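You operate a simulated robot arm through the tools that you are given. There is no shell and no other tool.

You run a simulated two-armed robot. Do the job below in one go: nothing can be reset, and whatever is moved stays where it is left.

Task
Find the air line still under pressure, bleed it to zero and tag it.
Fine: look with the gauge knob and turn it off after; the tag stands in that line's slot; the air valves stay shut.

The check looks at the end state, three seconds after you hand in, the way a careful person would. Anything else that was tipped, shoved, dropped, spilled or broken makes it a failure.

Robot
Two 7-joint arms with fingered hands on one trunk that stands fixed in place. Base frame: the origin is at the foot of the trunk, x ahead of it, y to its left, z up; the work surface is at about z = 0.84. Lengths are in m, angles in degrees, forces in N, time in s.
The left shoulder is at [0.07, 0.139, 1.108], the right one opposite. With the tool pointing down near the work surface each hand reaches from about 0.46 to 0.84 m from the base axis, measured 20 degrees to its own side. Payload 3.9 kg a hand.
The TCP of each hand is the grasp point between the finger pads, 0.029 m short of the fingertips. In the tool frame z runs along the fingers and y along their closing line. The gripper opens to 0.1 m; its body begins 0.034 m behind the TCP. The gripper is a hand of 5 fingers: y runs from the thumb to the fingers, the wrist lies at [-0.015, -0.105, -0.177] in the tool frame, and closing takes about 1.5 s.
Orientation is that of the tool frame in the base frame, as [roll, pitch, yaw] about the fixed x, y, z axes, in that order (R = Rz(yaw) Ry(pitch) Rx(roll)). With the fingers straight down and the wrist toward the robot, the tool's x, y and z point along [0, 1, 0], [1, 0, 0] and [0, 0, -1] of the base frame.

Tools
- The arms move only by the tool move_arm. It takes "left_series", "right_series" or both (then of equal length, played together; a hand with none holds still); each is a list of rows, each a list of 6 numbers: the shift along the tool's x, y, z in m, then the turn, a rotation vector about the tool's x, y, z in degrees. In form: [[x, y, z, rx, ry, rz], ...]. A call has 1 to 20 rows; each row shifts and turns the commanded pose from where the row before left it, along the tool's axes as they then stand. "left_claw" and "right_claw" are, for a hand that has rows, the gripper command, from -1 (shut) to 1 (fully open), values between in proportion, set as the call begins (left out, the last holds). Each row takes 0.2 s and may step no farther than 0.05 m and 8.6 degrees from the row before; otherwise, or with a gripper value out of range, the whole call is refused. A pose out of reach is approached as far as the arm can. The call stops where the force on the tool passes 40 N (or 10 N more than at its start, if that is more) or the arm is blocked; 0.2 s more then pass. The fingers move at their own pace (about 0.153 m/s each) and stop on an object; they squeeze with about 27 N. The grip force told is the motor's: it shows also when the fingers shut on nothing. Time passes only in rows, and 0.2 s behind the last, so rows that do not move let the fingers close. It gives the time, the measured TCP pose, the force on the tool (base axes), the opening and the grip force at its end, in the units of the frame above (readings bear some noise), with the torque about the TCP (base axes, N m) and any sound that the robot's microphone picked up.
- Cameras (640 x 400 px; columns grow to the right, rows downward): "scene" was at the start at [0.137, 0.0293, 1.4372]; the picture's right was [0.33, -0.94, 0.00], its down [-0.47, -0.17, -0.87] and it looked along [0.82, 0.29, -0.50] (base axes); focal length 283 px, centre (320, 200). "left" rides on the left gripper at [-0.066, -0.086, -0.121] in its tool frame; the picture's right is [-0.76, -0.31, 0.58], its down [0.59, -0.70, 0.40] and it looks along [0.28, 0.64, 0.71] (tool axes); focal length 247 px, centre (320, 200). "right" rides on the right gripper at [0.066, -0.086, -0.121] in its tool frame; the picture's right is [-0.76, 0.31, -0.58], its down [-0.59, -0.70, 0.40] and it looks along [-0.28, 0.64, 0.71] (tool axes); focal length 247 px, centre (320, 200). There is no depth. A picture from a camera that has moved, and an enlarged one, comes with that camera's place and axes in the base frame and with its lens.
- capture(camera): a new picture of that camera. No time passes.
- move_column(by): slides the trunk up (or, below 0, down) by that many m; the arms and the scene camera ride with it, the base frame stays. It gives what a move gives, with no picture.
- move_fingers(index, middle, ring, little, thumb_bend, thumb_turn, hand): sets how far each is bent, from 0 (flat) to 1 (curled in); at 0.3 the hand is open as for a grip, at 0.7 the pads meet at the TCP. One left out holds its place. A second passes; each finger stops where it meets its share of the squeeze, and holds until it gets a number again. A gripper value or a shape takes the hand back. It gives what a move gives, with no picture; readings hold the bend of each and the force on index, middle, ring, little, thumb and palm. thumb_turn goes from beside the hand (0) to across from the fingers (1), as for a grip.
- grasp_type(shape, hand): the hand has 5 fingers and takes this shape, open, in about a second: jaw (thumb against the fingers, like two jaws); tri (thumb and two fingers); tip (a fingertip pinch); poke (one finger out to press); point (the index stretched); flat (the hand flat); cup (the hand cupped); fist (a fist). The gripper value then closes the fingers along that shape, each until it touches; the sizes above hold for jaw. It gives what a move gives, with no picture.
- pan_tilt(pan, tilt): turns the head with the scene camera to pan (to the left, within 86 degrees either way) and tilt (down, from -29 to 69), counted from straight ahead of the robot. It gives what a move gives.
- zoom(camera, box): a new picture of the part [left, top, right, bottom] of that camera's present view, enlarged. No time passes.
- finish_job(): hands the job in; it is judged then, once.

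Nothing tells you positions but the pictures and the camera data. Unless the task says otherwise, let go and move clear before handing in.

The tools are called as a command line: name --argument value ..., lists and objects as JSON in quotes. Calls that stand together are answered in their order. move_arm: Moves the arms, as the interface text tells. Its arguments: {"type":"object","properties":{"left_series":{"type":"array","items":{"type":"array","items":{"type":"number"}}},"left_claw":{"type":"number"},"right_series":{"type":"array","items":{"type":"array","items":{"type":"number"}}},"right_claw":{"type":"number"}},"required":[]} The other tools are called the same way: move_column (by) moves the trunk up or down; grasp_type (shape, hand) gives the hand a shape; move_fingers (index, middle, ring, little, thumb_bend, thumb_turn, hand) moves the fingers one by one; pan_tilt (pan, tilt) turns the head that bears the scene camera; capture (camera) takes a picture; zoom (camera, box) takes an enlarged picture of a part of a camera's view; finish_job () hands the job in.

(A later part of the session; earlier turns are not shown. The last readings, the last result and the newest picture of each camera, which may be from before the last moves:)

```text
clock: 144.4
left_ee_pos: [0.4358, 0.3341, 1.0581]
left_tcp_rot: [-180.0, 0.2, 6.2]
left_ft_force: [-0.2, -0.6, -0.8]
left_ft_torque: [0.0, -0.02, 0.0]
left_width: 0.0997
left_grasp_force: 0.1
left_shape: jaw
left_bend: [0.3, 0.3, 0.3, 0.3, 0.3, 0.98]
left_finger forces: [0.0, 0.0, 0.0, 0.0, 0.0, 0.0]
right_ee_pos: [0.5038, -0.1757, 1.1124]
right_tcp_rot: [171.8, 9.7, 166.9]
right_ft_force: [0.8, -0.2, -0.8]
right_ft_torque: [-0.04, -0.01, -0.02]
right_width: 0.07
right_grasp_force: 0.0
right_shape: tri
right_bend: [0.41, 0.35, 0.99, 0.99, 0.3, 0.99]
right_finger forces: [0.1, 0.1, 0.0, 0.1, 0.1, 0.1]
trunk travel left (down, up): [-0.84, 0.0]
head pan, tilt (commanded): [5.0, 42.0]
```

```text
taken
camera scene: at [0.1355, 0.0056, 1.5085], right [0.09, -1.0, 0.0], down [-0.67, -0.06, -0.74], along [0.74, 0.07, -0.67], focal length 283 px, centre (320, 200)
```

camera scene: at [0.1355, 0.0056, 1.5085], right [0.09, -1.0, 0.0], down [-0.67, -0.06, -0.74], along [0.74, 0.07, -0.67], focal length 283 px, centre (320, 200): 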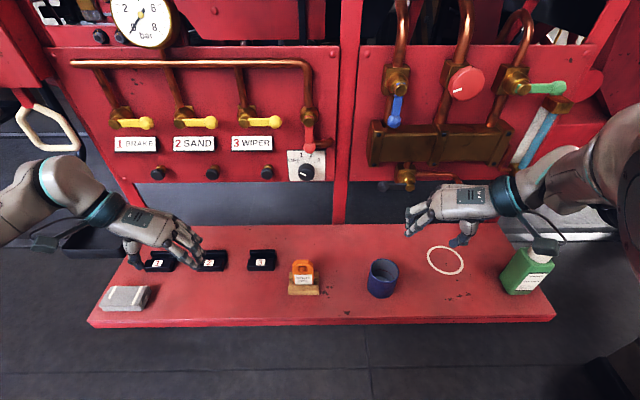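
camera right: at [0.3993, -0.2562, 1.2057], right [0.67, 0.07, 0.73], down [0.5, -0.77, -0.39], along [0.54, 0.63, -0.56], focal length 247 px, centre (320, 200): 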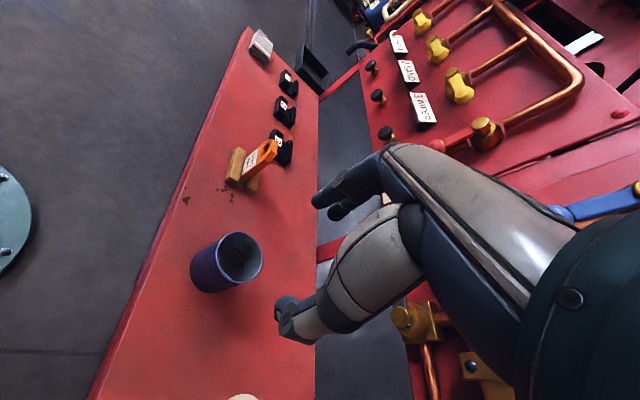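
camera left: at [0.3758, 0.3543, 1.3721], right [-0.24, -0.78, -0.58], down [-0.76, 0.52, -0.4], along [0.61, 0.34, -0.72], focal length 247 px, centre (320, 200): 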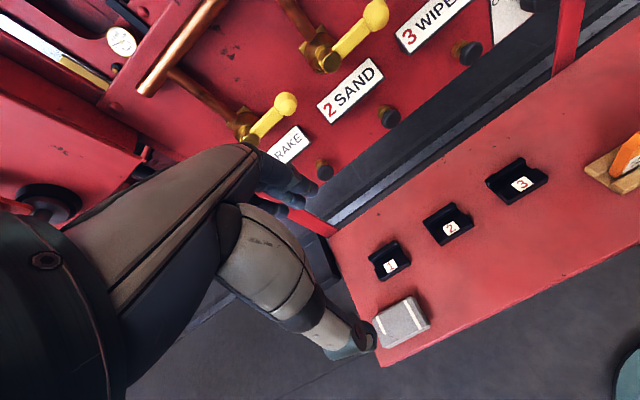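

Good, no limit here. I'll test reach above slot 2 first, moving forward at this height.

move_arm --left_series '[[0.0255, 0, 0, 0, 0, 0], [0.0255, 0, 0, 0, 0, 0], [0.0255, 0, 0, 0, 0, 0], [0.0255, 0, 0, 0, 0, 0], [0.0255, 0, 0, 0, 0, 0], [0.0255, 0, 0, 0, 0, 0]]'

capture --camera "scene"

capture --camera "left"

```text
clock: 145.8
left_ee_pos: [0.5884, 0.3507, 1.0563]
left_tcp_rot: [180.0, 0.3, 6.3]
left_ft_force: [-0.1, 0.3, -0.4]
left_ft_torque: [0.01, 0.02, -0.01]
left_width: 0.1
left_grasp_force: 0.1
left_shape: jaw
left_bend: [0.3, 0.3, 0.3, 0.3, 0.3, 0.98]
left_finger forces: [0.0, 0.0, 0.0, 0.0, 0.0, 0.1]
right_ee_pos: [0.5056, -0.1753, 1.1111]
right_tcp_rot: [171.9, 9.8, 166.9]
right_ft_force: [-0.4, 0.8, 0.5]
right_ft_torque: [0.01, 0.0, -0.01]
right_width: 0.0699
right_grasp_force: 0.0
right_shape: tri
right_bend: [0.41, 0.35, 0.99, 0.99, 0.3, 0.99]
right_finger forces: [0.0, 0.1, 0.0, 0.1, 0.1, 0.0]
trunk travel left (down, up): [-0.84, 0.0]
head pan, tilt (commanded): [5.0, 42.0]
```

```text
taken
camera scene: at [0.1367, 0.006, 1.5084], right [0.09, -1.0, 0.0], down [-0.67, -0.06, -0.74], along [0.74, 0.07, -0.67], focal length 283 px, centre (320, 200)
```

scene: 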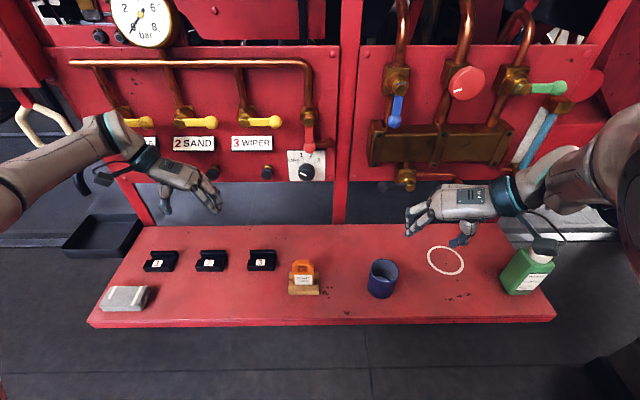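

```text
taken
camera left: at [0.5155, 0.428, 1.1787], right [-0.79, 0.22, -0.57], down [0.51, 0.76, -0.4], along [0.35, -0.61, -0.71], focal length 247 px, centre (320, 200)
```

left: 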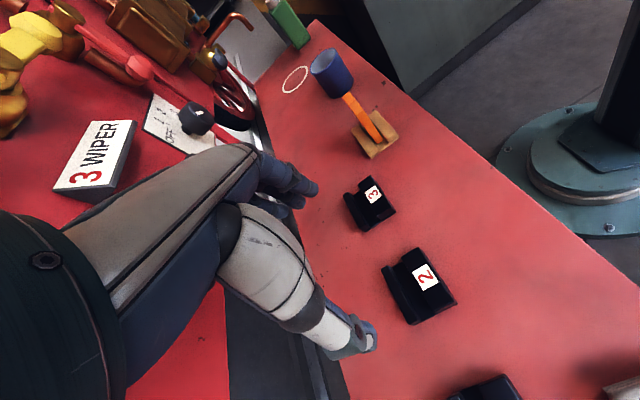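

The left arm reaches above slot 2 cleanly, and its camera gives a good view of the slots and tag. I'll zoom there for precise positions.

zoom --camera "left" --box '[360, 225, 480, 345]'

zoom --camera "left" --box '[310, 60, 430, 180]'

```text
3.33 times, centred on (420, 285) of left
camera zoom: at [0.5155, 0.428, 1.1787], right [-0.79, 0.22, -0.57], down [0.51, 0.76, -0.4], along [0.35, -0.61, -0.71], focal length 823 px, centre (-13, -83)
```

zoom: 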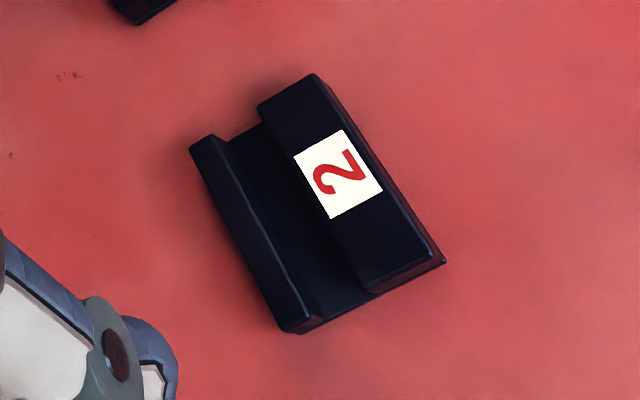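

```text
3.33 times, centred on (370, 120) of left
camera zoom: at [0.5155, 0.428, 1.1787], right [-0.79, 0.22, -0.57], down [0.51, 0.76, -0.4], along [0.35, -0.61, -0.71], focal length 823 px, centre (153, 467)
```

zoom: 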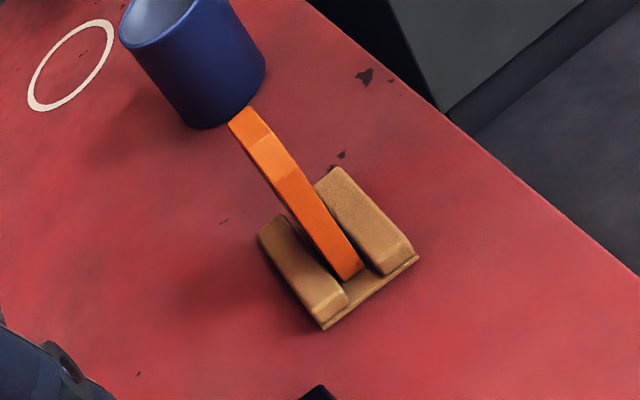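

Slot 2's groove comes out at about (0.586, 0.355) and the tag at about (0.534, 0.085), standing upright and parallel to the bench. I'll set the left hand to the three-finger shape and slide above the tag at this safe height.

grasp_type --shape "tri" --hand "left"

move_arm --left_series '[[-0.0083, 0.0215, 0, 0, 0, 0], [-0.0083, 0.0215, 0, 0, 0, 0], [-0.0083, 0.0215, 0, 0, 0, 0], [-0.0083, 0.0215, 0, 0, 0, 0], [-0.0083, 0.0215, 0, 0, 0, 0], [-0.0083, 0.0215, 0, 0, 0, 0], [-0.0083, 0.0215, 0, 0, 0, 0], [-0.0083, 0.0215, 0, 0, 0, 0]]'

capture --camera "scene"

capture --camera "left"

```text
clock: 146.7
left_ee_pos: [0.5871, 0.3513, 1.0572]
left_tcp_rot: [180.0, 0.2, 6.3]
left_ft_force: [1.1, 0.2, 0.5]
left_ft_torque: [-0.01, 0.0, -0.03]
left_width: 0.0999
left_grasp_force: 0.0
left_shape: tri
left_bend: [0.3, 0.3, 0.99, 0.99, 0.3, 0.98]
left_finger forces: [0.1, 0.1, 0.0, 0.1, 0.0, 0.0]
right_ee_pos: [0.5039, -0.1761, 1.111]
right_tcp_rot: [172.0, 9.9, 167.0]
right_ft_force: [0.4, 0.1, 0.0]
right_ft_torque: [0.0, 0.0, 0.0]
right_width: 0.07
right_grasp_force: 0.1
right_shape: tri
right_bend: [0.41, 0.35, 0.99, 0.99, 0.3, 0.99]
right_finger forces: [0.0, 0.0, 0.1, 0.0, 0.0, 0.0]
trunk travel left (down, up): [-0.84, 0.0]
head pan, tilt (commanded): [5.0, 42.0]
```

```text
clock: 148.5
left_ee_pos: [0.5399, 0.1722, 1.0564]
left_tcp_rot: [180.0, 0.2, 6.3]
left_ft_force: [-0.1, -0.3, -0.4]
left_ft_torque: [-0.01, -0.02, 0.02]
left_width: 0.1
left_grasp_force: 0.0
left_shape: tri
left_bend: [0.3, 0.3, 0.99, 0.99, 0.3, 0.98]
left_finger forces: [0.0, 0.1, 0.0, 0.1, 0.1, 0.0]
right_ee_pos: [0.5033, -0.1763, 1.1123]
right_tcp_rot: [171.8, 10.0, 167.0]
right_ft_force: [0.4, 0.1, 0.2]
right_ft_torque: [0.0, 0.0, -0.03]
right_width: 0.0701
right_grasp_force: 0.0
right_shape: tri
right_bend: [0.41, 0.35, 0.99, 0.99, 0.3, 0.99]
right_finger forces: [0.1, 0.0, 0.1, 0.1, 0.0, 0.1]
trunk travel left (down, up): [-0.84, 0.0]
head pan, tilt (commanded): [5.0, 42.0]
```

```text
taken
camera scene: at [0.1351, 0.0056, 1.5086], right [0.09, -1.0, 0.0], down [-0.67, -0.06, -0.74], along [0.74, 0.07, -0.67], focal length 283 px, centre (320, 200)
```

scene: 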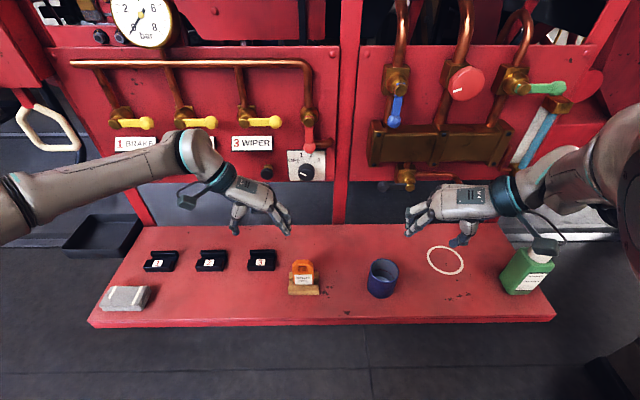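

```text
taken
camera left: at [0.467, 0.2488, 1.1783], right [-0.79, 0.22, -0.57], down [0.51, 0.76, -0.4], along [0.35, -0.61, -0.71], focal length 247 px, centre (320, 200)
```

left: 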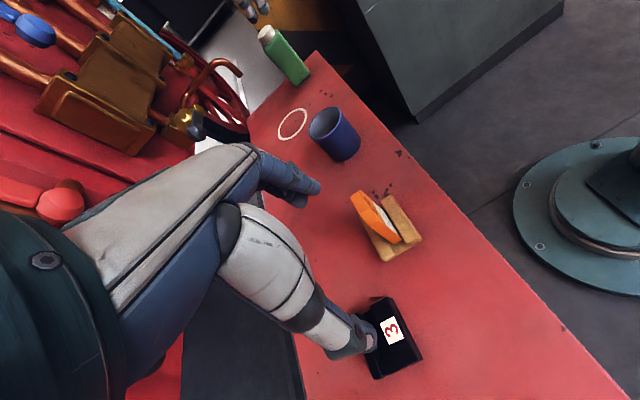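

move_arm --left_series '[[-0.0039, 0.0215, 0, 0, 0, 0], [-0.0039, 0.0215, 0, 0, 0, 0], [-0.0039, 0.0215, 0, 0, 0, 0], [-0.0039, 0.0215, 0, 0, 0, 0], [0, 0, 0, 0, 0, 0]]'

capture --camera "scene"

capture --camera "left"

```text
clock: 149.7
left_ee_pos: [0.5341, 0.0857, 1.0576]
left_tcp_rot: [-180.0, 0.4, 6.3]
left_ft_force: [0.3, -0.8, -0.5]
left_ft_torque: [-0.05, 0.0, -0.01]
left_width: 0.0998
left_grasp_force: 0.1
left_shape: tri
left_bend: [0.3, 0.3, 0.99, 0.99, 0.3, 0.98]
left_finger forces: [0.1, 0.0, 0.0, 0.0, 0.0, 0.1]
right_ee_pos: [0.5056, -0.1758, 1.1116]
right_tcp_rot: [171.9, 10.0, 167.0]
right_ft_force: [0.5, 0.8, -0.3]
right_ft_torque: [-0.03, -0.01, 0.04]
right_width: 0.0698
right_grasp_force: 0.0
right_shape: tri
right_bend: [0.41, 0.35, 0.99, 0.99, 0.3, 0.99]
right_finger forces: [0.0, 0.1, 0.0, 0.0, 0.0, 0.1]
trunk travel left (down, up): [-0.84, 0.0]
head pan, tilt (commanded): [5.0, 42.0]
```

```text
taken
camera scene: at [0.1349, 0.007, 1.5086], right [0.09, -1.0, 0.0], down [-0.67, -0.06, -0.74], along [0.74, 0.06, -0.67], focal length 283 px, centre (320, 200)
```

scene: 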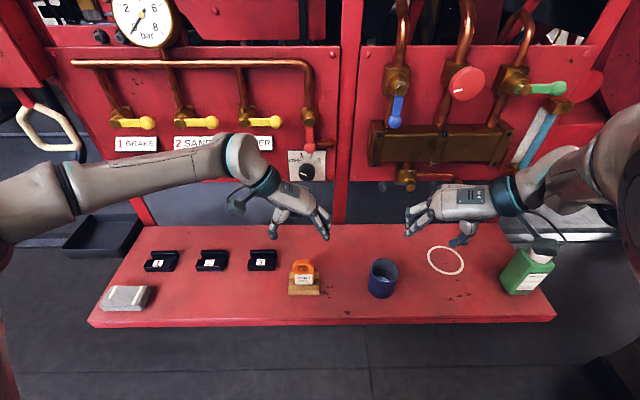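

```text
taken
camera left: at [0.4601, 0.1626, 1.1797], right [-0.79, 0.22, -0.57], down [0.51, 0.76, -0.4], along [0.35, -0.61, -0.71], focal length 247 px, centre (320, 200)
```

left: 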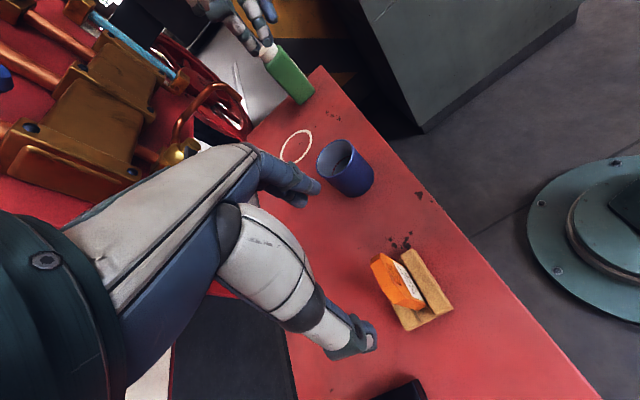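

zoom --camera "left" --box '[340, 220, 470, 350]'

zoom --camera "scene" --box '[250, 170, 350, 300]'

```text
3.08 times, centred on (405, 285) of left
camera zoom: at [0.4601, 0.1626, 1.1797], right [-0.79, 0.22, -0.57], down [0.51, 0.76, -0.4], along [0.35, -0.61, -0.71], focal length 760 px, centre (58, -62)
```

zoom: 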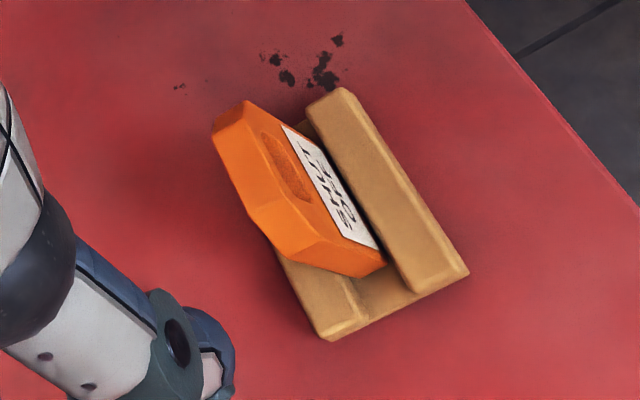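

```text
3.08 times, centred on (300, 235) of scene
camera zoom: at [0.1349, 0.007, 1.5086], right [0.09, -1.0, 0.0], down [-0.67, -0.06, -0.74], along [0.74, 0.06, -0.67], focal length 870 px, centre (382, 92)
```

zoom: 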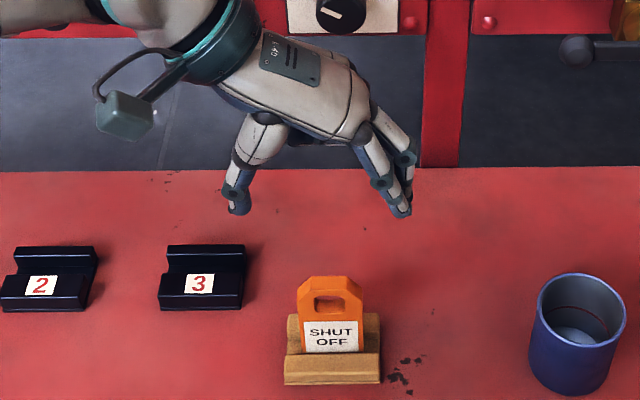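

Aligned over the tag within about 3 mm. I'll descend with the fingers open on either side of it.

move_arm --left_series '[[-0.001, 0.0005, 0.02, 0, 0, 0], [-0.001, 0.0005, 0.02, 0, 0, 0], [-0.001, 0.0005, 0.02, 0, 0, 0], [0, 0, 0.02, 0, 0, 0]]'

zoom --camera "left" --box '[270, 180, 450, 360]'

zoom --camera "scene" --box '[250, 200, 350, 310]'

```text
clock: 150.7
left_ee_pos: [0.5329, 0.0823, 0.9786]
left_tcp_rot: [-180.0, 0.2, 6.4]
left_ft_force: [0.4, 0.0, 0.0]
left_ft_torque: [0.02, 0.01, 0.03]
left_width: 0.0998
left_grasp_force: 0.0
left_shape: tri
left_bend: [0.3, 0.3, 0.99, 0.99, 0.3, 0.98]
left_finger forces: [0.1, 0.0, 0.0, 0.0, 0.0, 0.0]
right_ee_pos: [0.5046, -0.1763, 1.1113]
right_tcp_rot: [172.0, 9.8, 167.0]
right_ft_force: [0.6, -0.4, 0.0]
right_ft_torque: [0.0, 0.0, -0.02]
right_width: 0.0699
right_grasp_force: 0.1
right_shape: tri
right_bend: [0.41, 0.35, 0.99, 0.99, 0.3, 0.99]
right_finger forces: [0.0, 0.0, 0.0, 0.0, 0.0, 0.0]
trunk travel left (down, up): [-0.84, 0.0]
head pan, tilt (commanded): [5.0, 42.0]
```

```text
2.22 times, centred on (360, 270) of left
camera zoom: at [0.4587, 0.1606, 1.0991], right [-0.79, 0.22, -0.57], down [0.51, 0.76, -0.4], along [0.35, -0.61, -0.71], focal length 549 px, centre (231, 44)
```

zoom: 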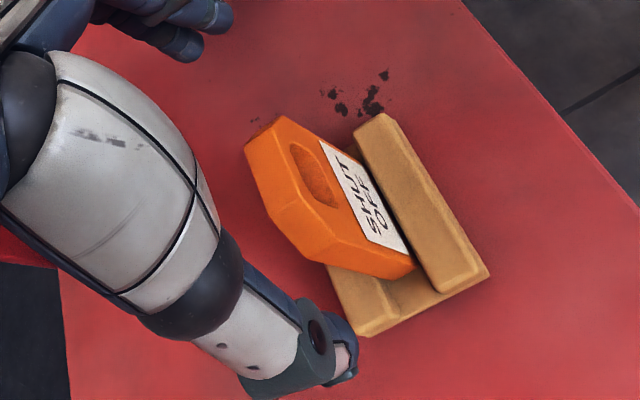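

```text
3.64 times, centred on (300, 255) of scene
camera zoom: at [0.1357, 0.0065, 1.5085], right [0.09, -1.0, 0.0], down [-0.67, -0.06, -0.74], along [0.74, 0.06, -0.67], focal length 1029 px, centre (393, 0)
```

zoom: 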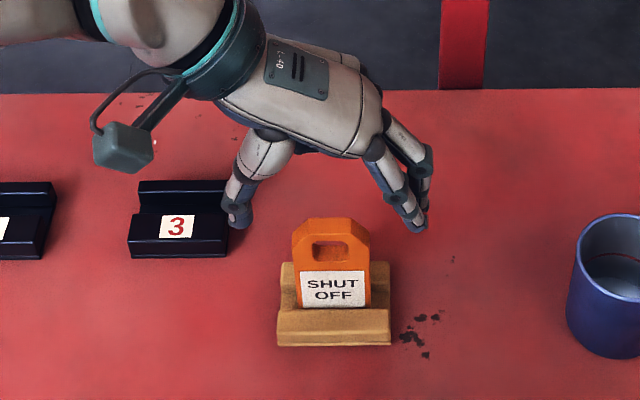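

Centred. I'll go down the last 6 cm to grip the tag's sides just above the stand.

move_arm --left_series '[[0, 0, 0.02, 0, 0, 0], [0, 0, 0.02, 0, 0, 0], [0, 0, 0.018, 0, 0, 0], [0, 0, 0, 0, 0, 0]]'

zoom --camera "left" --box '[250, 180, 430, 360]'

zoom --camera "scene" --box '[250, 200, 350, 310]'

```text
clock: 151.7
left_ee_pos: [0.5309, 0.0833, 0.9195]
left_tcp_rot: [179.9, 0.2, 6.2]
left_ft_force: [0.4, 0.5, -0.3]
left_ft_torque: [-0.02, 0.0, 0.01]
left_width: 0.0998
left_grasp_force: 0.1
left_shape: tri
left_bend: [0.3, 0.3, 0.99, 0.99, 0.3, 0.98]
left_finger forces: [0.0, 0.0, 0.0, 0.0, 0.0, 0.1]
right_ee_pos: [0.5033, -0.1759, 1.1126]
right_tcp_rot: [171.9, 9.9, 166.9]
right_ft_force: [0.5, 0.1, -0.5]
right_ft_torque: [-0.01, -0.03, -0.02]
right_width: 0.0698
right_grasp_force: 0.1
right_shape: tri
right_bend: [0.41, 0.35, 0.99, 0.99, 0.3, 0.99]
right_finger forces: [0.1, 0.0, 0.0, 0.0, 0.0, 0.0]
trunk travel left (down, up): [-0.84, 0.0]
head pan, tilt (commanded): [5.0, 42.0]
```

```text
2.22 times, centred on (340, 270) of left
camera zoom: at [0.457, 0.1612, 1.0411], right [-0.79, 0.22, -0.57], down [0.51, 0.76, -0.4], along [0.35, -0.61, -0.71], focal length 549 px, centre (276, 44)
```

zoom: 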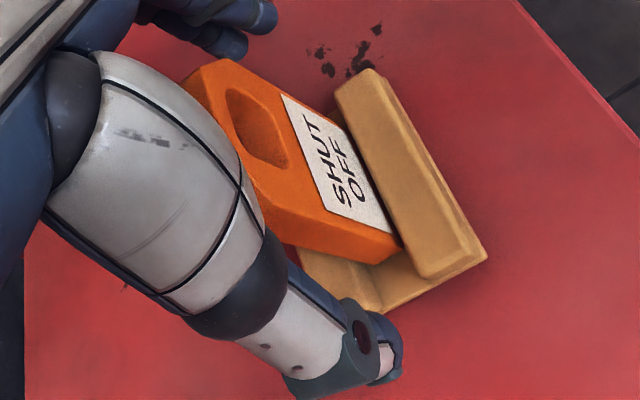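

```text
3.64 times, centred on (300, 255) of scene
camera zoom: at [0.1349, 0.0063, 1.5086], right [0.09, -1.0, 0.0], down [-0.67, -0.06, -0.74], along [0.74, 0.06, -0.67], focal length 1029 px, centre (393, 0)
```

zoom: 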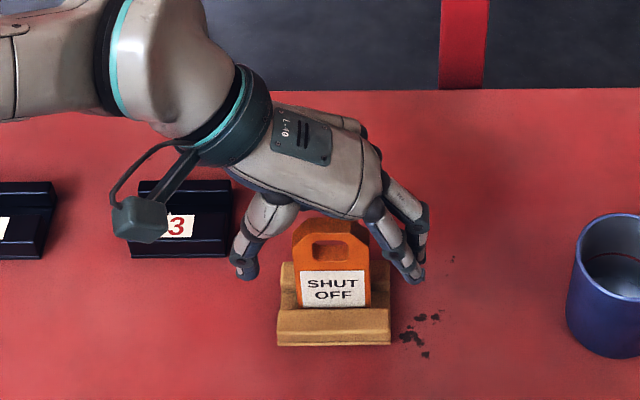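

Thumb and fingers straddle the tag. I'll shift 3 mm right to centre, then close.

move_arm --left_series '[[0, 0.003, 0, 0, 0, 0], [0, 0, 0, 0, 0, 0]]'

move_arm --left_series '[[0, 0, 0, 0, 0, 0], [0, 0, 0, 0, 0, 0], [0, 0, 0, 0, 0, 0], [0, 0, 0, 0, 0, 0], [0, 0, 0, 0, 0, 0], [0, 0, 0, 0, 0, 0], [0, 0, 0, 0, 0, 0]]' --left_claw -1

zoom --camera "scene" --box '[250, 200, 350, 310]'

zoom --camera "left" --box '[250, 180, 430, 360]'

```text
clock: 152.3
left_ee_pos: [0.5326, 0.0794, 0.9198]
left_tcp_rot: [179.9, 0.3, 6.3]
left_ft_force: [-0.4, 0.1, 0.4]
left_ft_torque: [0.0, 0.02, -0.01]
left_width: 0.1
left_grasp_force: 0.1
left_shape: tri
left_bend: [0.3, 0.3, 0.99, 0.99, 0.3, 0.98]
left_finger forces: [0.1, 0.0, 0.0, 0.0, 0.0, 0.1]
right_ee_pos: [0.5044, -0.1759, 1.1115]
right_tcp_rot: [172.0, 9.9, 167.0]
right_ft_force: [0.1, -0.4, -0.4]
right_ft_torque: [-0.01, -0.03, -0.04]
right_width: 0.0699
right_grasp_force: 0.0
right_shape: tri
right_bend: [0.41, 0.35, 0.99, 0.99, 0.3, 0.99]
right_finger forces: [0.1, 0.0, 0.1, 0.0, 0.0, 0.0]
trunk travel left (down, up): [-0.84, 0.0]
head pan, tilt (commanded): [5.0, 42.0]
```

```text
clock: 153.9
left_ee_pos: [0.532, 0.0813, 0.9201]
left_tcp_rot: [179.9, 0.1, 6.3]
left_ft_force: [0.6, 0.9, 2.1]
left_ft_torque: [-0.03, -0.07, -0.02]
left_width: 0.0294
left_grasp_force: 27.2
left_shape: tri
left_bend: [0.71, 0.42, 1.0, 1.0, 0.38, 1.0]
left_finger forces: [5.6, 17.9, 0.0, 0.1, 22.3, 0.1]
right_ee_pos: [0.5045, -0.1763, 1.1122]
right_tcp_rot: [171.9, 9.9, 166.9]
right_ft_force: [0.0, 0.1, 0.1]
right_ft_torque: [0.0, 0.02, -0.02]
right_width: 0.0701
right_grasp_force: 0.1
right_shape: tri
right_bend: [0.41, 0.35, 0.99, 0.99, 0.3, 0.99]
right_finger forces: [0.1, 0.0, 0.0, 0.0, 0.1, 0.0]
trunk travel left (down, up): [-0.84, 0.0]
head pan, tilt (commanded): [5.0, 42.0]
```

```text
3.64 times, centred on (300, 255) of scene
camera zoom: at [0.1348, 0.0065, 1.5086], right [0.09, -1.0, 0.0], down [-0.67, -0.06, -0.74], along [0.74, 0.06, -0.67], focal length 1029 px, centre (393, 0)
```

zoom: 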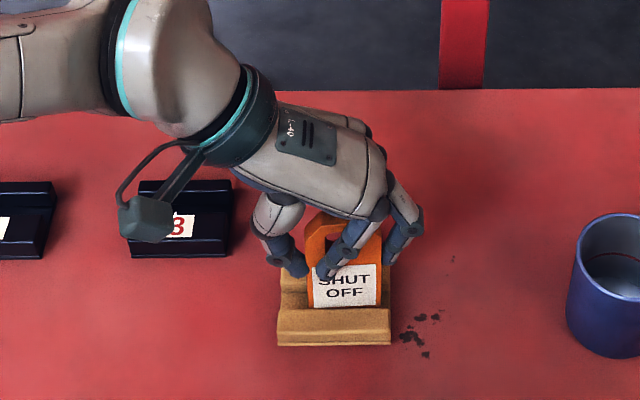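

```text
2.22 times, centred on (340, 270) of left
camera zoom: at [0.4575, 0.1582, 1.041], right [-0.79, 0.22, -0.57], down [0.51, 0.76, -0.4], along [0.35, -0.61, -0.71], focal length 549 px, centre (276, 44)
```

zoom: 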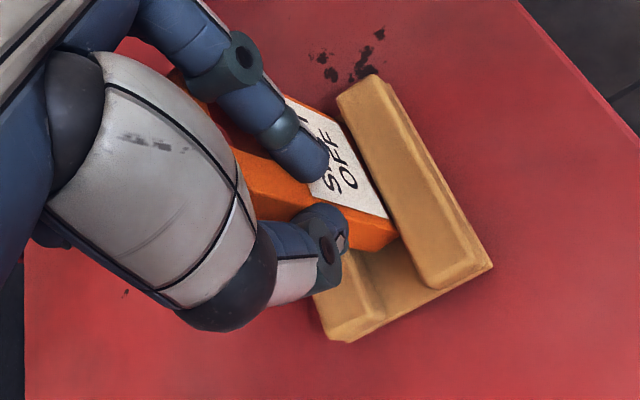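

The middle finger has only caught the rear corner of the edge, with the index in front of the face. I'd rather have a centred pinch, so I'll reopen, shift 7 mm towards me and grip again while the tag is still held by its stand.

move_arm --left_series '[[0, 0, 0, 0, 0, 0], [0, 0, 0, 0, 0, 0], [0, 0, 0, 0, 0, 0], [-0.0035, 0, 0, 0, 0, 0], [-0.0035, 0, 0, 0, 0, 0], [0, 0, 0, 0, 0, 0]]' --left_claw 0.8

zoom --camera "scene" --box '[250, 200, 350, 310]'

zoom --camera "left" --box '[250, 180, 430, 360]'

```text
clock: 155.3
left_ee_pos: [0.5236, 0.0796, 0.9181]
left_tcp_rot: [179.9, 0.3, 6.3]
left_ft_force: [-0.1, 0.0, 0.1]
left_ft_torque: [0.0, 0.0, 0.0]
left_width: 0.0901
left_grasp_force: 0.2
left_shape: tri
left_bend: [0.34, 0.31, 0.99, 0.99, 0.31, 0.98]
left_finger forces: [0.0, 0.0, 0.0, 0.1, 0.1, 0.0]
right_ee_pos: [0.5032, -0.176, 1.1124]
right_tcp_rot: [172.0, 9.9, 167.0]
right_ft_force: [-0.1, -0.4, -0.4]
right_ft_torque: [-0.01, 0.01, 0.03]
right_width: 0.0699
right_grasp_force: 0.1
right_shape: tri
right_bend: [0.41, 0.35, 0.99, 0.99, 0.3, 0.99]
right_finger forces: [0.0, 0.0, 0.1, 0.0, 0.0, 0.0]
trunk travel left (down, up): [-0.84, 0.0]
head pan, tilt (commanded): [5.0, 42.0]
```

```text
3.64 times, centred on (300, 255) of scene
camera zoom: at [0.1351, 0.0063, 1.5086], right [0.09, -1.0, 0.0], down [-0.67, -0.06, -0.74], along [0.74, 0.06, -0.67], focal length 1029 px, centre (393, 0)
```

zoom: 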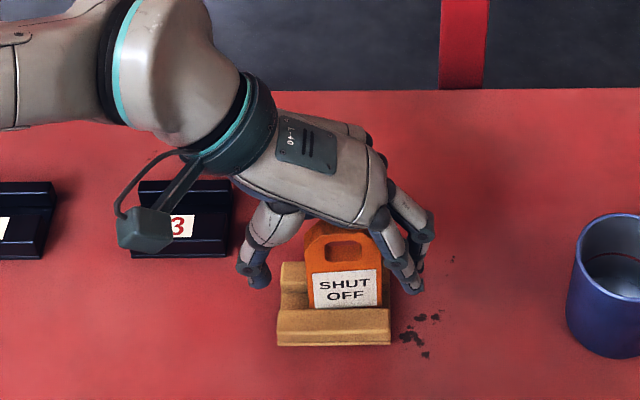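

```text
2.22 times, centred on (340, 270) of left
camera zoom: at [0.4508, 0.157, 1.041], right [-0.79, 0.22, -0.57], down [0.51, 0.76, -0.4], along [0.35, -0.61, -0.71], focal length 549 px, centre (276, 44)
```

zoom: 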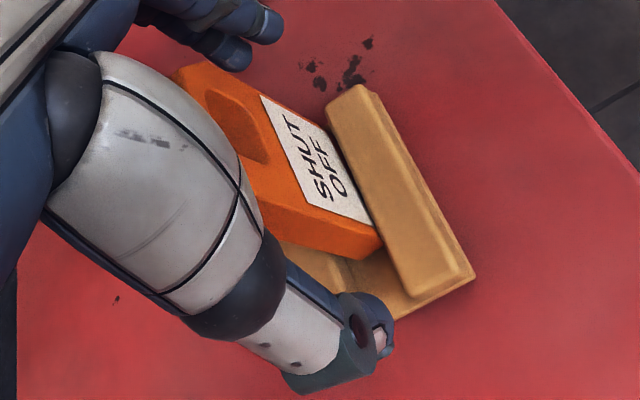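

The tag slid about 8 mm along its groove but stands fine. I'll recentre 5 mm right and close again with the middle finger and thumb on the edges.

move_arm --left_series '[[0, 0.005, 0, 0, 0, 0], [0, 0, 0, 0, 0, 0]]'

move_arm --left_series '[[0, 0, 0, 0, 0, 0], [0, 0, 0, 0, 0, 0], [0, 0, 0, 0, 0, 0], [0, 0, 0, 0, 0, 0], [0, 0, 0, 0, 0, 0], [0, 0, 0, 0, 0, 0], [0, 0, 0, 0, 0, 0]]' --left_claw -1

zoom --camera "scene" --box '[250, 200, 350, 310]'

zoom --camera "left" --box '[250, 180, 430, 360]'

```text
clock: 155.9
left_ee_pos: [0.5248, 0.0741, 0.9196]
left_tcp_rot: [180.0, 0.3, 6.4]
left_ft_force: [-1.0, 0.1, 0.1]
left_ft_torque: [0.0, -0.02, 0.02]
left_width: 0.0896
left_grasp_force: 0.1
left_shape: tri
left_bend: [0.34, 0.31, 0.99, 0.99, 0.3, 0.98]
left_finger forces: [0.0, 0.0, 0.1, 0.0, 0.1, 0.0]
right_ee_pos: [0.5044, -0.1761, 1.1124]
right_tcp_rot: [171.9, 9.9, 167.0]
right_ft_force: [0.3, 0.4, 0.5]
right_ft_torque: [0.01, 0.01, 0.0]
right_width: 0.0697
right_grasp_force: 0.0
right_shape: tri
right_bend: [0.41, 0.35, 0.99, 0.99, 0.3, 0.99]
right_finger forces: [0.0, 0.0, 0.0, 0.0, 0.1, 0.0]
trunk travel left (down, up): [-0.84, 0.0]
head pan, tilt (commanded): [5.0, 42.0]
```

```text
clock: 157.5
left_ee_pos: [0.5237, 0.075, 0.9193]
left_tcp_rot: [180.0, 0.2, 6.4]
left_ft_force: [1.0, -0.3, 1.1]
left_ft_torque: [0.02, -0.04, -0.02]
left_width: 0.0252
left_grasp_force: 27.0
left_shape: tri
left_bend: [0.72, 0.44, 1.0, 1.0, 0.42, 1.0]
left_finger forces: [0.0, 18.1, 0.1, 0.0, 22.1, 0.0]
right_ee_pos: [0.5045, -0.1769, 1.1126]
right_tcp_rot: [172.0, 9.9, 167.0]
right_ft_force: [0.4, -0.5, 0.1]
right_ft_torque: [-0.03, 0.02, -0.03]
right_width: 0.0699
right_grasp_force: 0.0
right_shape: tri
right_bend: [0.41, 0.35, 0.99, 0.99, 0.3, 0.99]
right_finger forces: [0.1, 0.0, 0.0, 0.0, 0.1, 0.1]
trunk travel left (down, up): [-0.84, 0.0]
head pan, tilt (commanded): [5.0, 42.0]
```

```text
3.64 times, centred on (300, 255) of scene
camera zoom: at [0.1348, 0.0064, 1.5086], right [0.09, -1.0, 0.0], down [-0.67, -0.06, -0.74], along [0.74, 0.06, -0.67], focal length 1029 px, centre (393, 0)
```

zoom: 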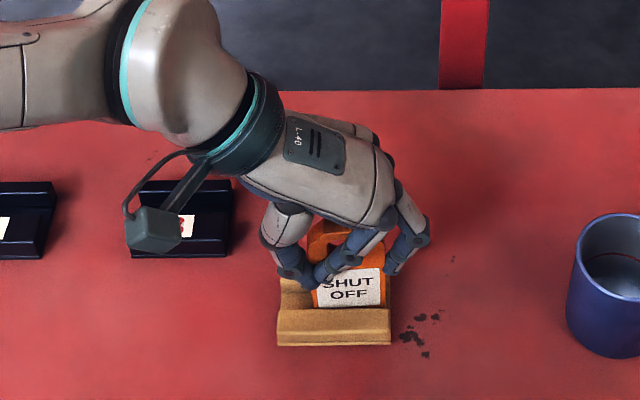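

```text
2.22 times, centred on (340, 270) of left
camera zoom: at [0.4507, 0.1525, 1.0414], right [-0.79, 0.22, -0.57], down [0.51, 0.76, -0.4], along [0.35, -0.61, -0.71], focal length 549 px, centre (276, 44)
```

zoom: 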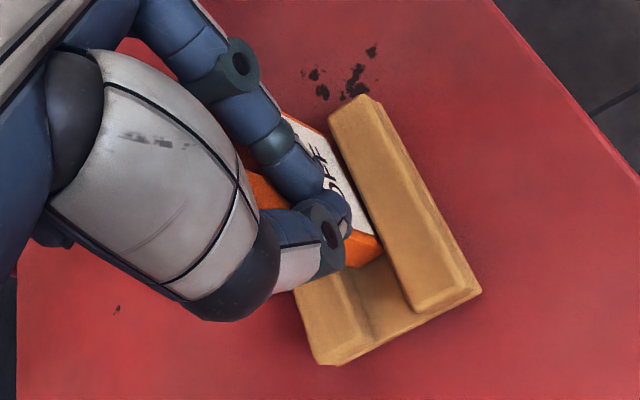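

A clean pinch now: thumb 22 N, middle 18 N, index free. I'll lift 15 mm slowly and check that the tag comes with it and the stand stays.

move_arm --left_series '[[0, 0, -0.005, 0, 0, 0], [0, 0, -0.005, 0, 0, 0], [0, 0, -0.005, 0, 0, 0], [0, 0, 0, 0, 0, 0]]'

zoom --camera "scene" --box '[250, 200, 350, 310]'

zoom --camera "left" --box '[250, 180, 430, 360]'

```text
clock: 158.5
left_ee_pos: [0.5265, 0.0744, 0.9341]
left_tcp_rot: [180.0, 0.3, 6.3]
left_ft_force: [-0.2, -0.9, -0.9]
left_ft_torque: [-0.04, 0.02, 0.0]
left_width: 0.025
left_grasp_force: 26.9
left_shape: tri
left_bend: [0.72, 0.43, 1.0, 1.0, 0.42, 1.0]
left_finger forces: [0.1, 18.0, 0.0, 0.1, 21.1, 0.0]
right_ee_pos: [0.5049, -0.1757, 1.112]
right_tcp_rot: [172.0, 9.8, 167.1]
right_ft_force: [0.3, 0.5, 0.6]
right_ft_torque: [0.0, 0.0, 0.03]
right_width: 0.0698
right_grasp_force: 0.1
right_shape: tri
right_bend: [0.41, 0.35, 0.99, 0.99, 0.3, 0.99]
right_finger forces: [0.0, 0.1, 0.0, 0.0, 0.0, 0.0]
trunk travel left (down, up): [-0.84, 0.0]
head pan, tilt (commanded): [5.0, 42.0]
```

```text
3.64 times, centred on (300, 255) of scene
camera zoom: at [0.1351, 0.0064, 1.5086], right [0.09, -1.0, 0.0], down [-0.67, -0.06, -0.74], along [0.74, 0.06, -0.67], focal length 1029 px, centre (393, 0)
```

zoom: 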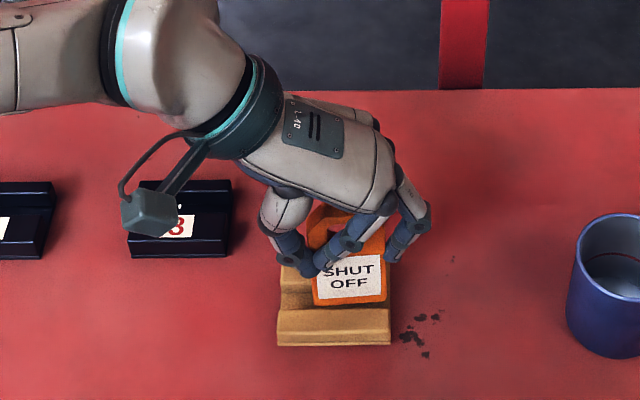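

```text
2.22 times, centred on (340, 270) of left
camera zoom: at [0.4515, 0.1522, 1.056], right [-0.79, 0.22, -0.57], down [0.51, 0.76, -0.4], along [0.35, -0.61, -0.71], focal length 549 px, centre (276, 44)
```

zoom: 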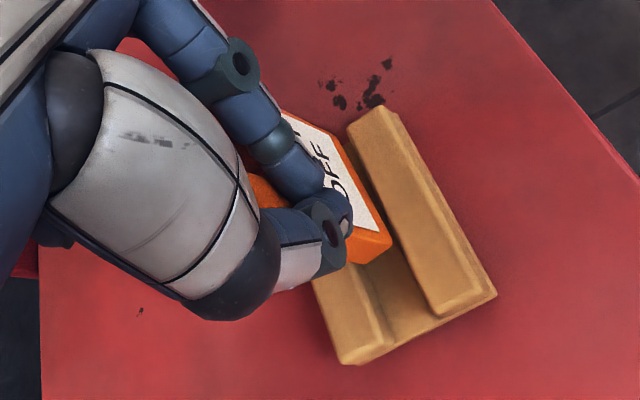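

The tag comes up firmly and the stand stays put (slight in-plane tilt only). I'll lift further to clear everything.

move_arm --left_series '[[0, 0, -0.01, 0, 0, 0], [0, 0, -0.01, 0, 0, 0], [0, 0, -0.01, 0, 0, 0], [0, 0, -0.01, 0, 0, 0], [0, 0, -0.01, 0, 0, 0], [0, 0, -0.01, 0, 0, 0], [0, 0, -0.01, 0, 0, 0]]'

zoom --camera "scene" --box '[230, 170, 370, 310]'

capture --camera "left"

capture --camera "right"

```text
clock: 160.1
left_ee_pos: [0.5247, 0.0746, 1.0049]
left_tcp_rot: [180.0, 0.2, 6.3]
left_ft_force: [-0.6, 0.2, -0.7]
left_ft_torque: [0.01, -0.03, 0.01]
left_width: 0.025
left_grasp_force: 26.9
left_shape: tri
left_bend: [0.72, 0.43, 1.0, 1.0, 0.42, 1.0]
left_finger forces: [0.0, 18.0, 0.0, 0.0, 20.9, 0.1]
right_ee_pos: [0.5047, -0.176, 1.1121]
right_tcp_rot: [171.9, 9.9, 166.9]
right_ft_force: [-0.4, 0.0, 0.2]
right_ft_torque: [0.0, 0.01, -0.02]
right_width: 0.07
right_grasp_force: 0.1
right_shape: tri
right_bend: [0.41, 0.35, 0.99, 0.99, 0.3, 0.99]
right_finger forces: [0.1, 0.0, 0.0, 0.0, 0.0, 0.1]
trunk travel left (down, up): [-0.84, 0.0]
head pan, tilt (commanded): [5.0, 42.0]
```

```text
2.86 times, centred on (300, 240) of scene
camera zoom: at [0.1348, 0.0063, 1.5086], right [0.09, -1.0, 0.0], down [-0.67, -0.06, -0.74], along [0.74, 0.06, -0.67], focal length 808 px, centre (377, 86)
```

zoom: 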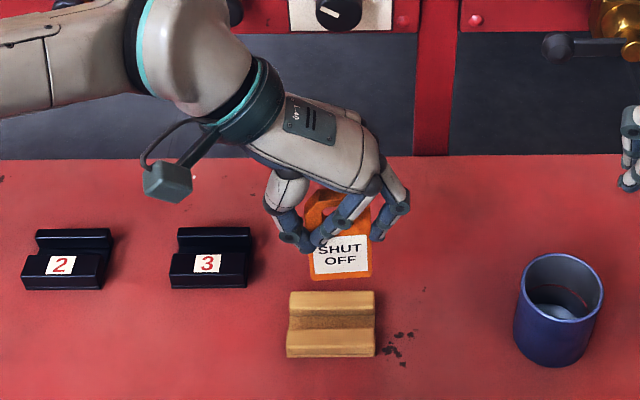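

```text
taken
camera left: at [0.4512, 0.1519, 1.1272], right [-0.79, 0.22, -0.57], down [0.51, 0.76, -0.4], along [0.35, -0.61, -0.71], focal length 247 px, centre (320, 200)
```

left: 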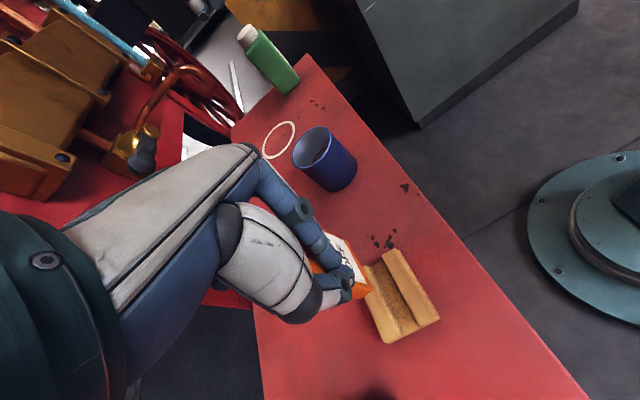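

```text
taken
camera right: at [0.3991, -0.2563, 1.2057], right [0.67, 0.07, 0.73], down [0.5, -0.77, -0.39], along [0.54, 0.63, -0.56], focal length 247 px, centre (320, 200)
```

right: 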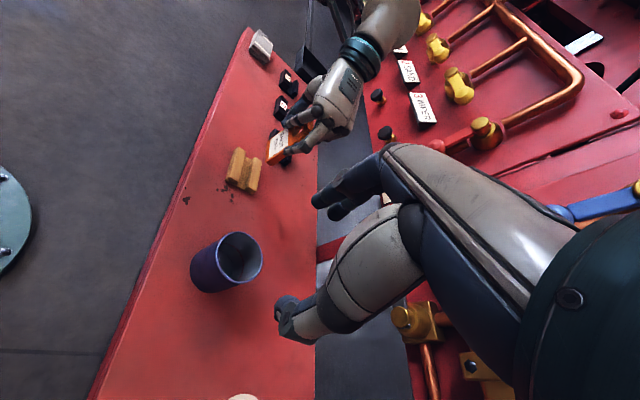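

The tag is held securely, and both the stand and mug are undisturbed. I'll carry it across to above slot 2.

move_arm --left_series '[[0.0069, -0.0225, 0, 0, 0, 0], [0.0069, -0.0225, 0, 0, 0, 0], [0.0069, -0.0225, 0, 0, 0, 0], [0.0069, -0.0225, 0, 0, 0, 0], [0.0069, -0.0225, 0, 0, 0, 0], [0.0069, -0.0225, 0, 0, 0, 0], [0.0069, -0.0225, 0, 0, 0, 0], [0.0069, -0.0225, 0, 0, 0, 0], [0.0069, -0.0225, 0, 0, 0, 0], [0.0069, -0.0225, 0, 0, 0, 0], [0.0069, -0.0225, 0, 0, 0, 0], [0.0069, -0.0225, 0, 0, 0, 0], [0, 0, 0, 0, 0, 0]]'

capture --camera "left"

zoom --camera "scene" --box '[150, 170, 290, 310]'

```text
clock: 162.9
left_ee_pos: [0.5765, 0.3501, 1.0032]
left_tcp_rot: [179.9, 0.2, 6.3]
left_ft_force: [0.1, 0.0, -0.3]
left_ft_torque: [-0.01, -0.03, 0.0]
left_width: 0.0253
left_grasp_force: 27.4
left_shape: tri
left_bend: [0.72, 0.43, 1.0, 1.0, 0.43, 1.0]
left_finger forces: [0.1, 18.0, 0.1, 0.0, 20.7, 0.1]
right_ee_pos: [0.5035, -0.1766, 1.1115]
right_tcp_rot: [171.8, 9.9, 166.9]
right_ft_force: [1.3, 0.1, -0.2]
right_ft_torque: [-0.03, -0.04, -0.02]
right_width: 0.0698
right_grasp_force: 0.0
right_shape: tri
right_bend: [0.41, 0.35, 0.99, 0.99, 0.3, 0.99]
right_finger forces: [0.1, 0.0, 0.1, 0.1, 0.0, 0.0]
trunk travel left (down, up): [-0.84, 0.0]
head pan, tilt (commanded): [5.0, 42.0]
```

```text
taken
camera left: at [0.5035, 0.4292, 1.1247], right [-0.79, 0.22, -0.57], down [0.51, 0.76, -0.4], along [0.35, -0.61, -0.71], focal length 247 px, centre (320, 200)
```

left: 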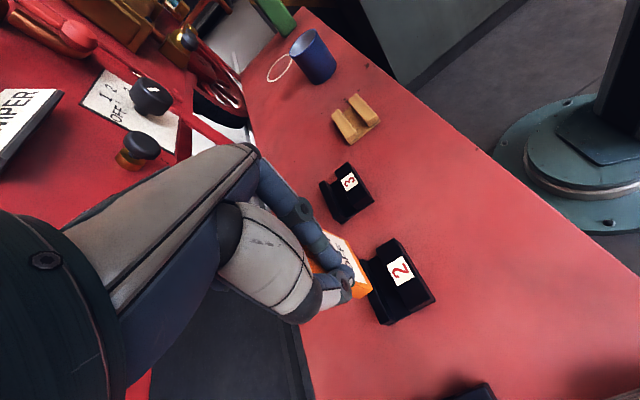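

```text
2.86 times, centred on (220, 240) of scene
camera zoom: at [0.1349, 0.0062, 1.5086], right [0.09, -1.0, 0.0], down [-0.67, -0.06, -0.74], along [0.74, 0.06, -0.67], focal length 808 px, centre (606, 86)
```

zoom: 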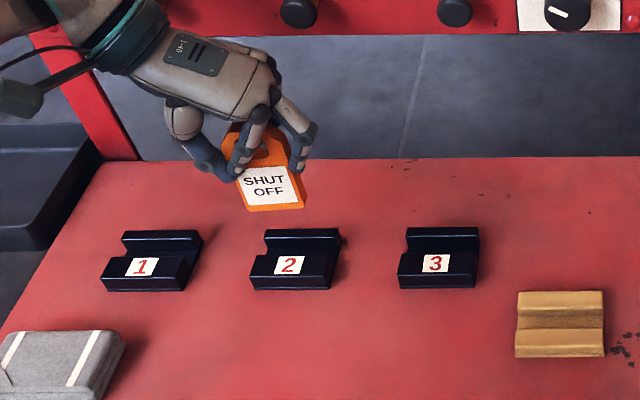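

zoom --camera "left" --box '[310, 210, 450, 350]'

zoom --camera "scene" --box '[190, 200, 260, 270]'

```text
2.86 times, centred on (380, 280) of left
camera zoom: at [0.5035, 0.4292, 1.1247], right [-0.79, 0.22, -0.57], down [0.51, 0.76, -0.4], along [0.35, -0.61, -0.71], focal length 706 px, centre (149, -29)
```

zoom: 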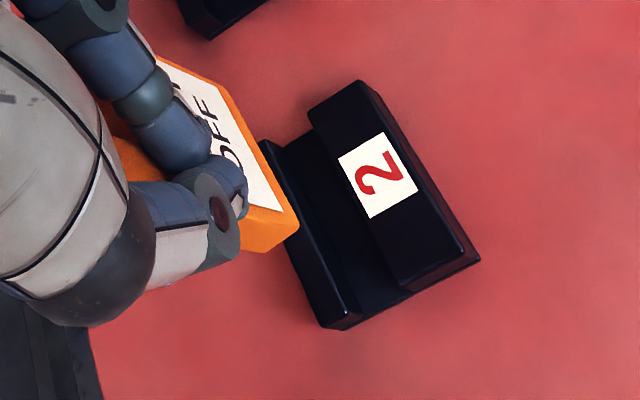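

```text
5.71 times, centred on (225, 235) of scene
camera zoom: at [0.1349, 0.0062, 1.5086], right [0.09, -1.0, 0.0], down [-0.67, -0.06, -0.74], along [0.74, 0.06, -0.67], focal length 1617 px, centre (863, 0)
```

zoom: 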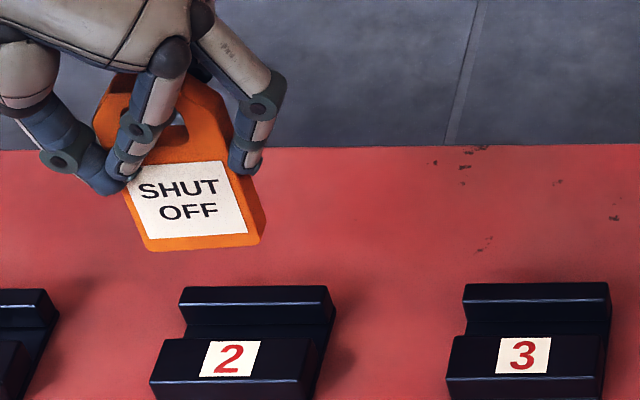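

zoom --camera "left" --box '[350, 225, 430, 335]'

```text
3.64 times, centred on (390, 280) of left
camera zoom: at [0.5035, 0.4292, 1.1247], right [-0.79, 0.22, -0.57], down [0.51, 0.76, -0.4], along [0.35, -0.61, -0.71], focal length 898 px, centre (66, -91)
```

zoom: 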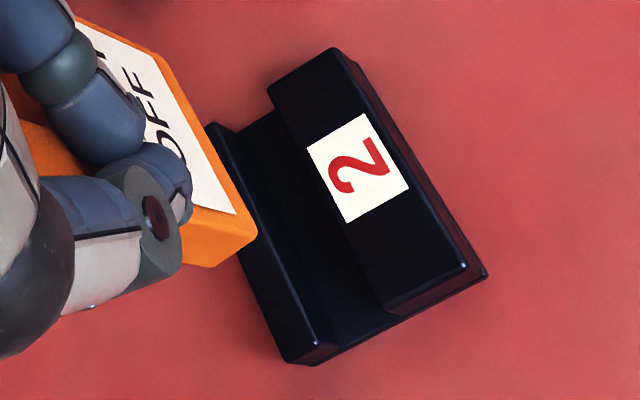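

The tag is within a couple of mm of the groove line. It has a slight roll and yaw in the grip, so I'll trim those (about 4° roll, 2.5° yaw), and then look again.

move_arm --left_series '[[0.001, 0.002, 0, 2, 0, 1.2], [0.0005, 0.002, 0, 2, 0, 1.3], [0, 0, 0.015, 0, 0, 0], [0, 0, 0.015, 0, 0, 0], [0, 0, 0, 0, 0, 0]]'

zoom --camera "left" --box '[320, 215, 440, 335]'

zoom --camera "scene" --box '[185, 205, 255, 275]'

```text
clock: 164.1
left_ee_pos: [0.5792, 0.3494, 0.9742]
left_tcp_rot: [-176.0, 0.3, 3.9]
left_ft_force: [0.9, -0.2, -0.4]
left_ft_torque: [-0.03, 0.0, -0.05]
left_width: 0.0249
left_grasp_force: 27.2
left_shape: tri
left_bend: [0.72, 0.43, 1.0, 1.0, 0.43, 1.0]
left_finger forces: [0.0, 18.1, 0.0, 0.1, 20.7, 0.0]
right_ee_pos: [0.5039, -0.1758, 1.1118]
right_tcp_rot: [171.8, 9.9, 167.0]
right_ft_force: [1.0, 0.5, -0.9]
right_ft_torque: [0.0, -0.03, 0.02]
right_width: 0.0697
right_grasp_force: 0.0
right_shape: tri
right_bend: [0.41, 0.35, 0.99, 0.99, 0.3, 0.99]
right_finger forces: [0.1, 0.0, 0.1, 0.0, 0.0, 0.0]
trunk travel left (down, up): [-0.84, 0.0]
head pan, tilt (commanded): [5.0, 42.0]
```

```text
3.33 times, centred on (380, 275) of left
camera zoom: at [0.5095, 0.4221, 1.1023], right [-0.78, 0.29, -0.55], down [0.54, 0.77, -0.35], along [0.32, -0.57, -0.76], focal length 823 px, centre (120, -50)
```

zoom: 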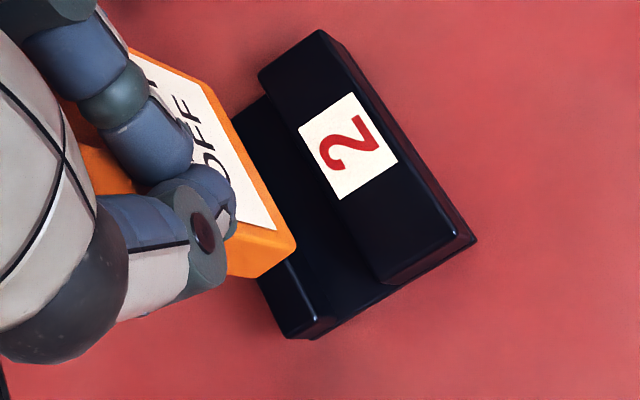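

```text
5.71 times, centred on (220, 240) of scene
camera zoom: at [0.1348, 0.0061, 1.5086], right [0.09, -1.0, 0.0], down [-0.67, -0.06, -0.74], along [0.74, 0.06, -0.67], focal length 1617 px, centre (891, -29)
```

zoom: 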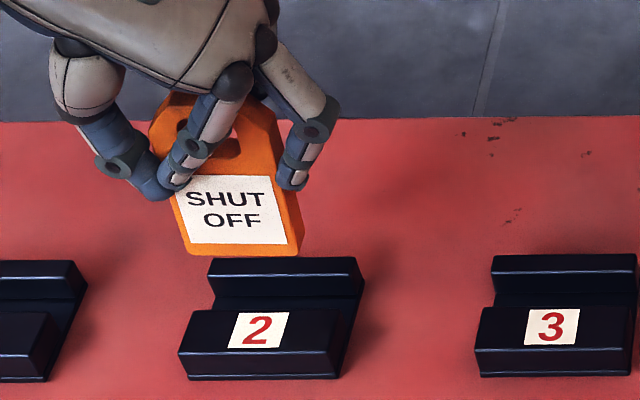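

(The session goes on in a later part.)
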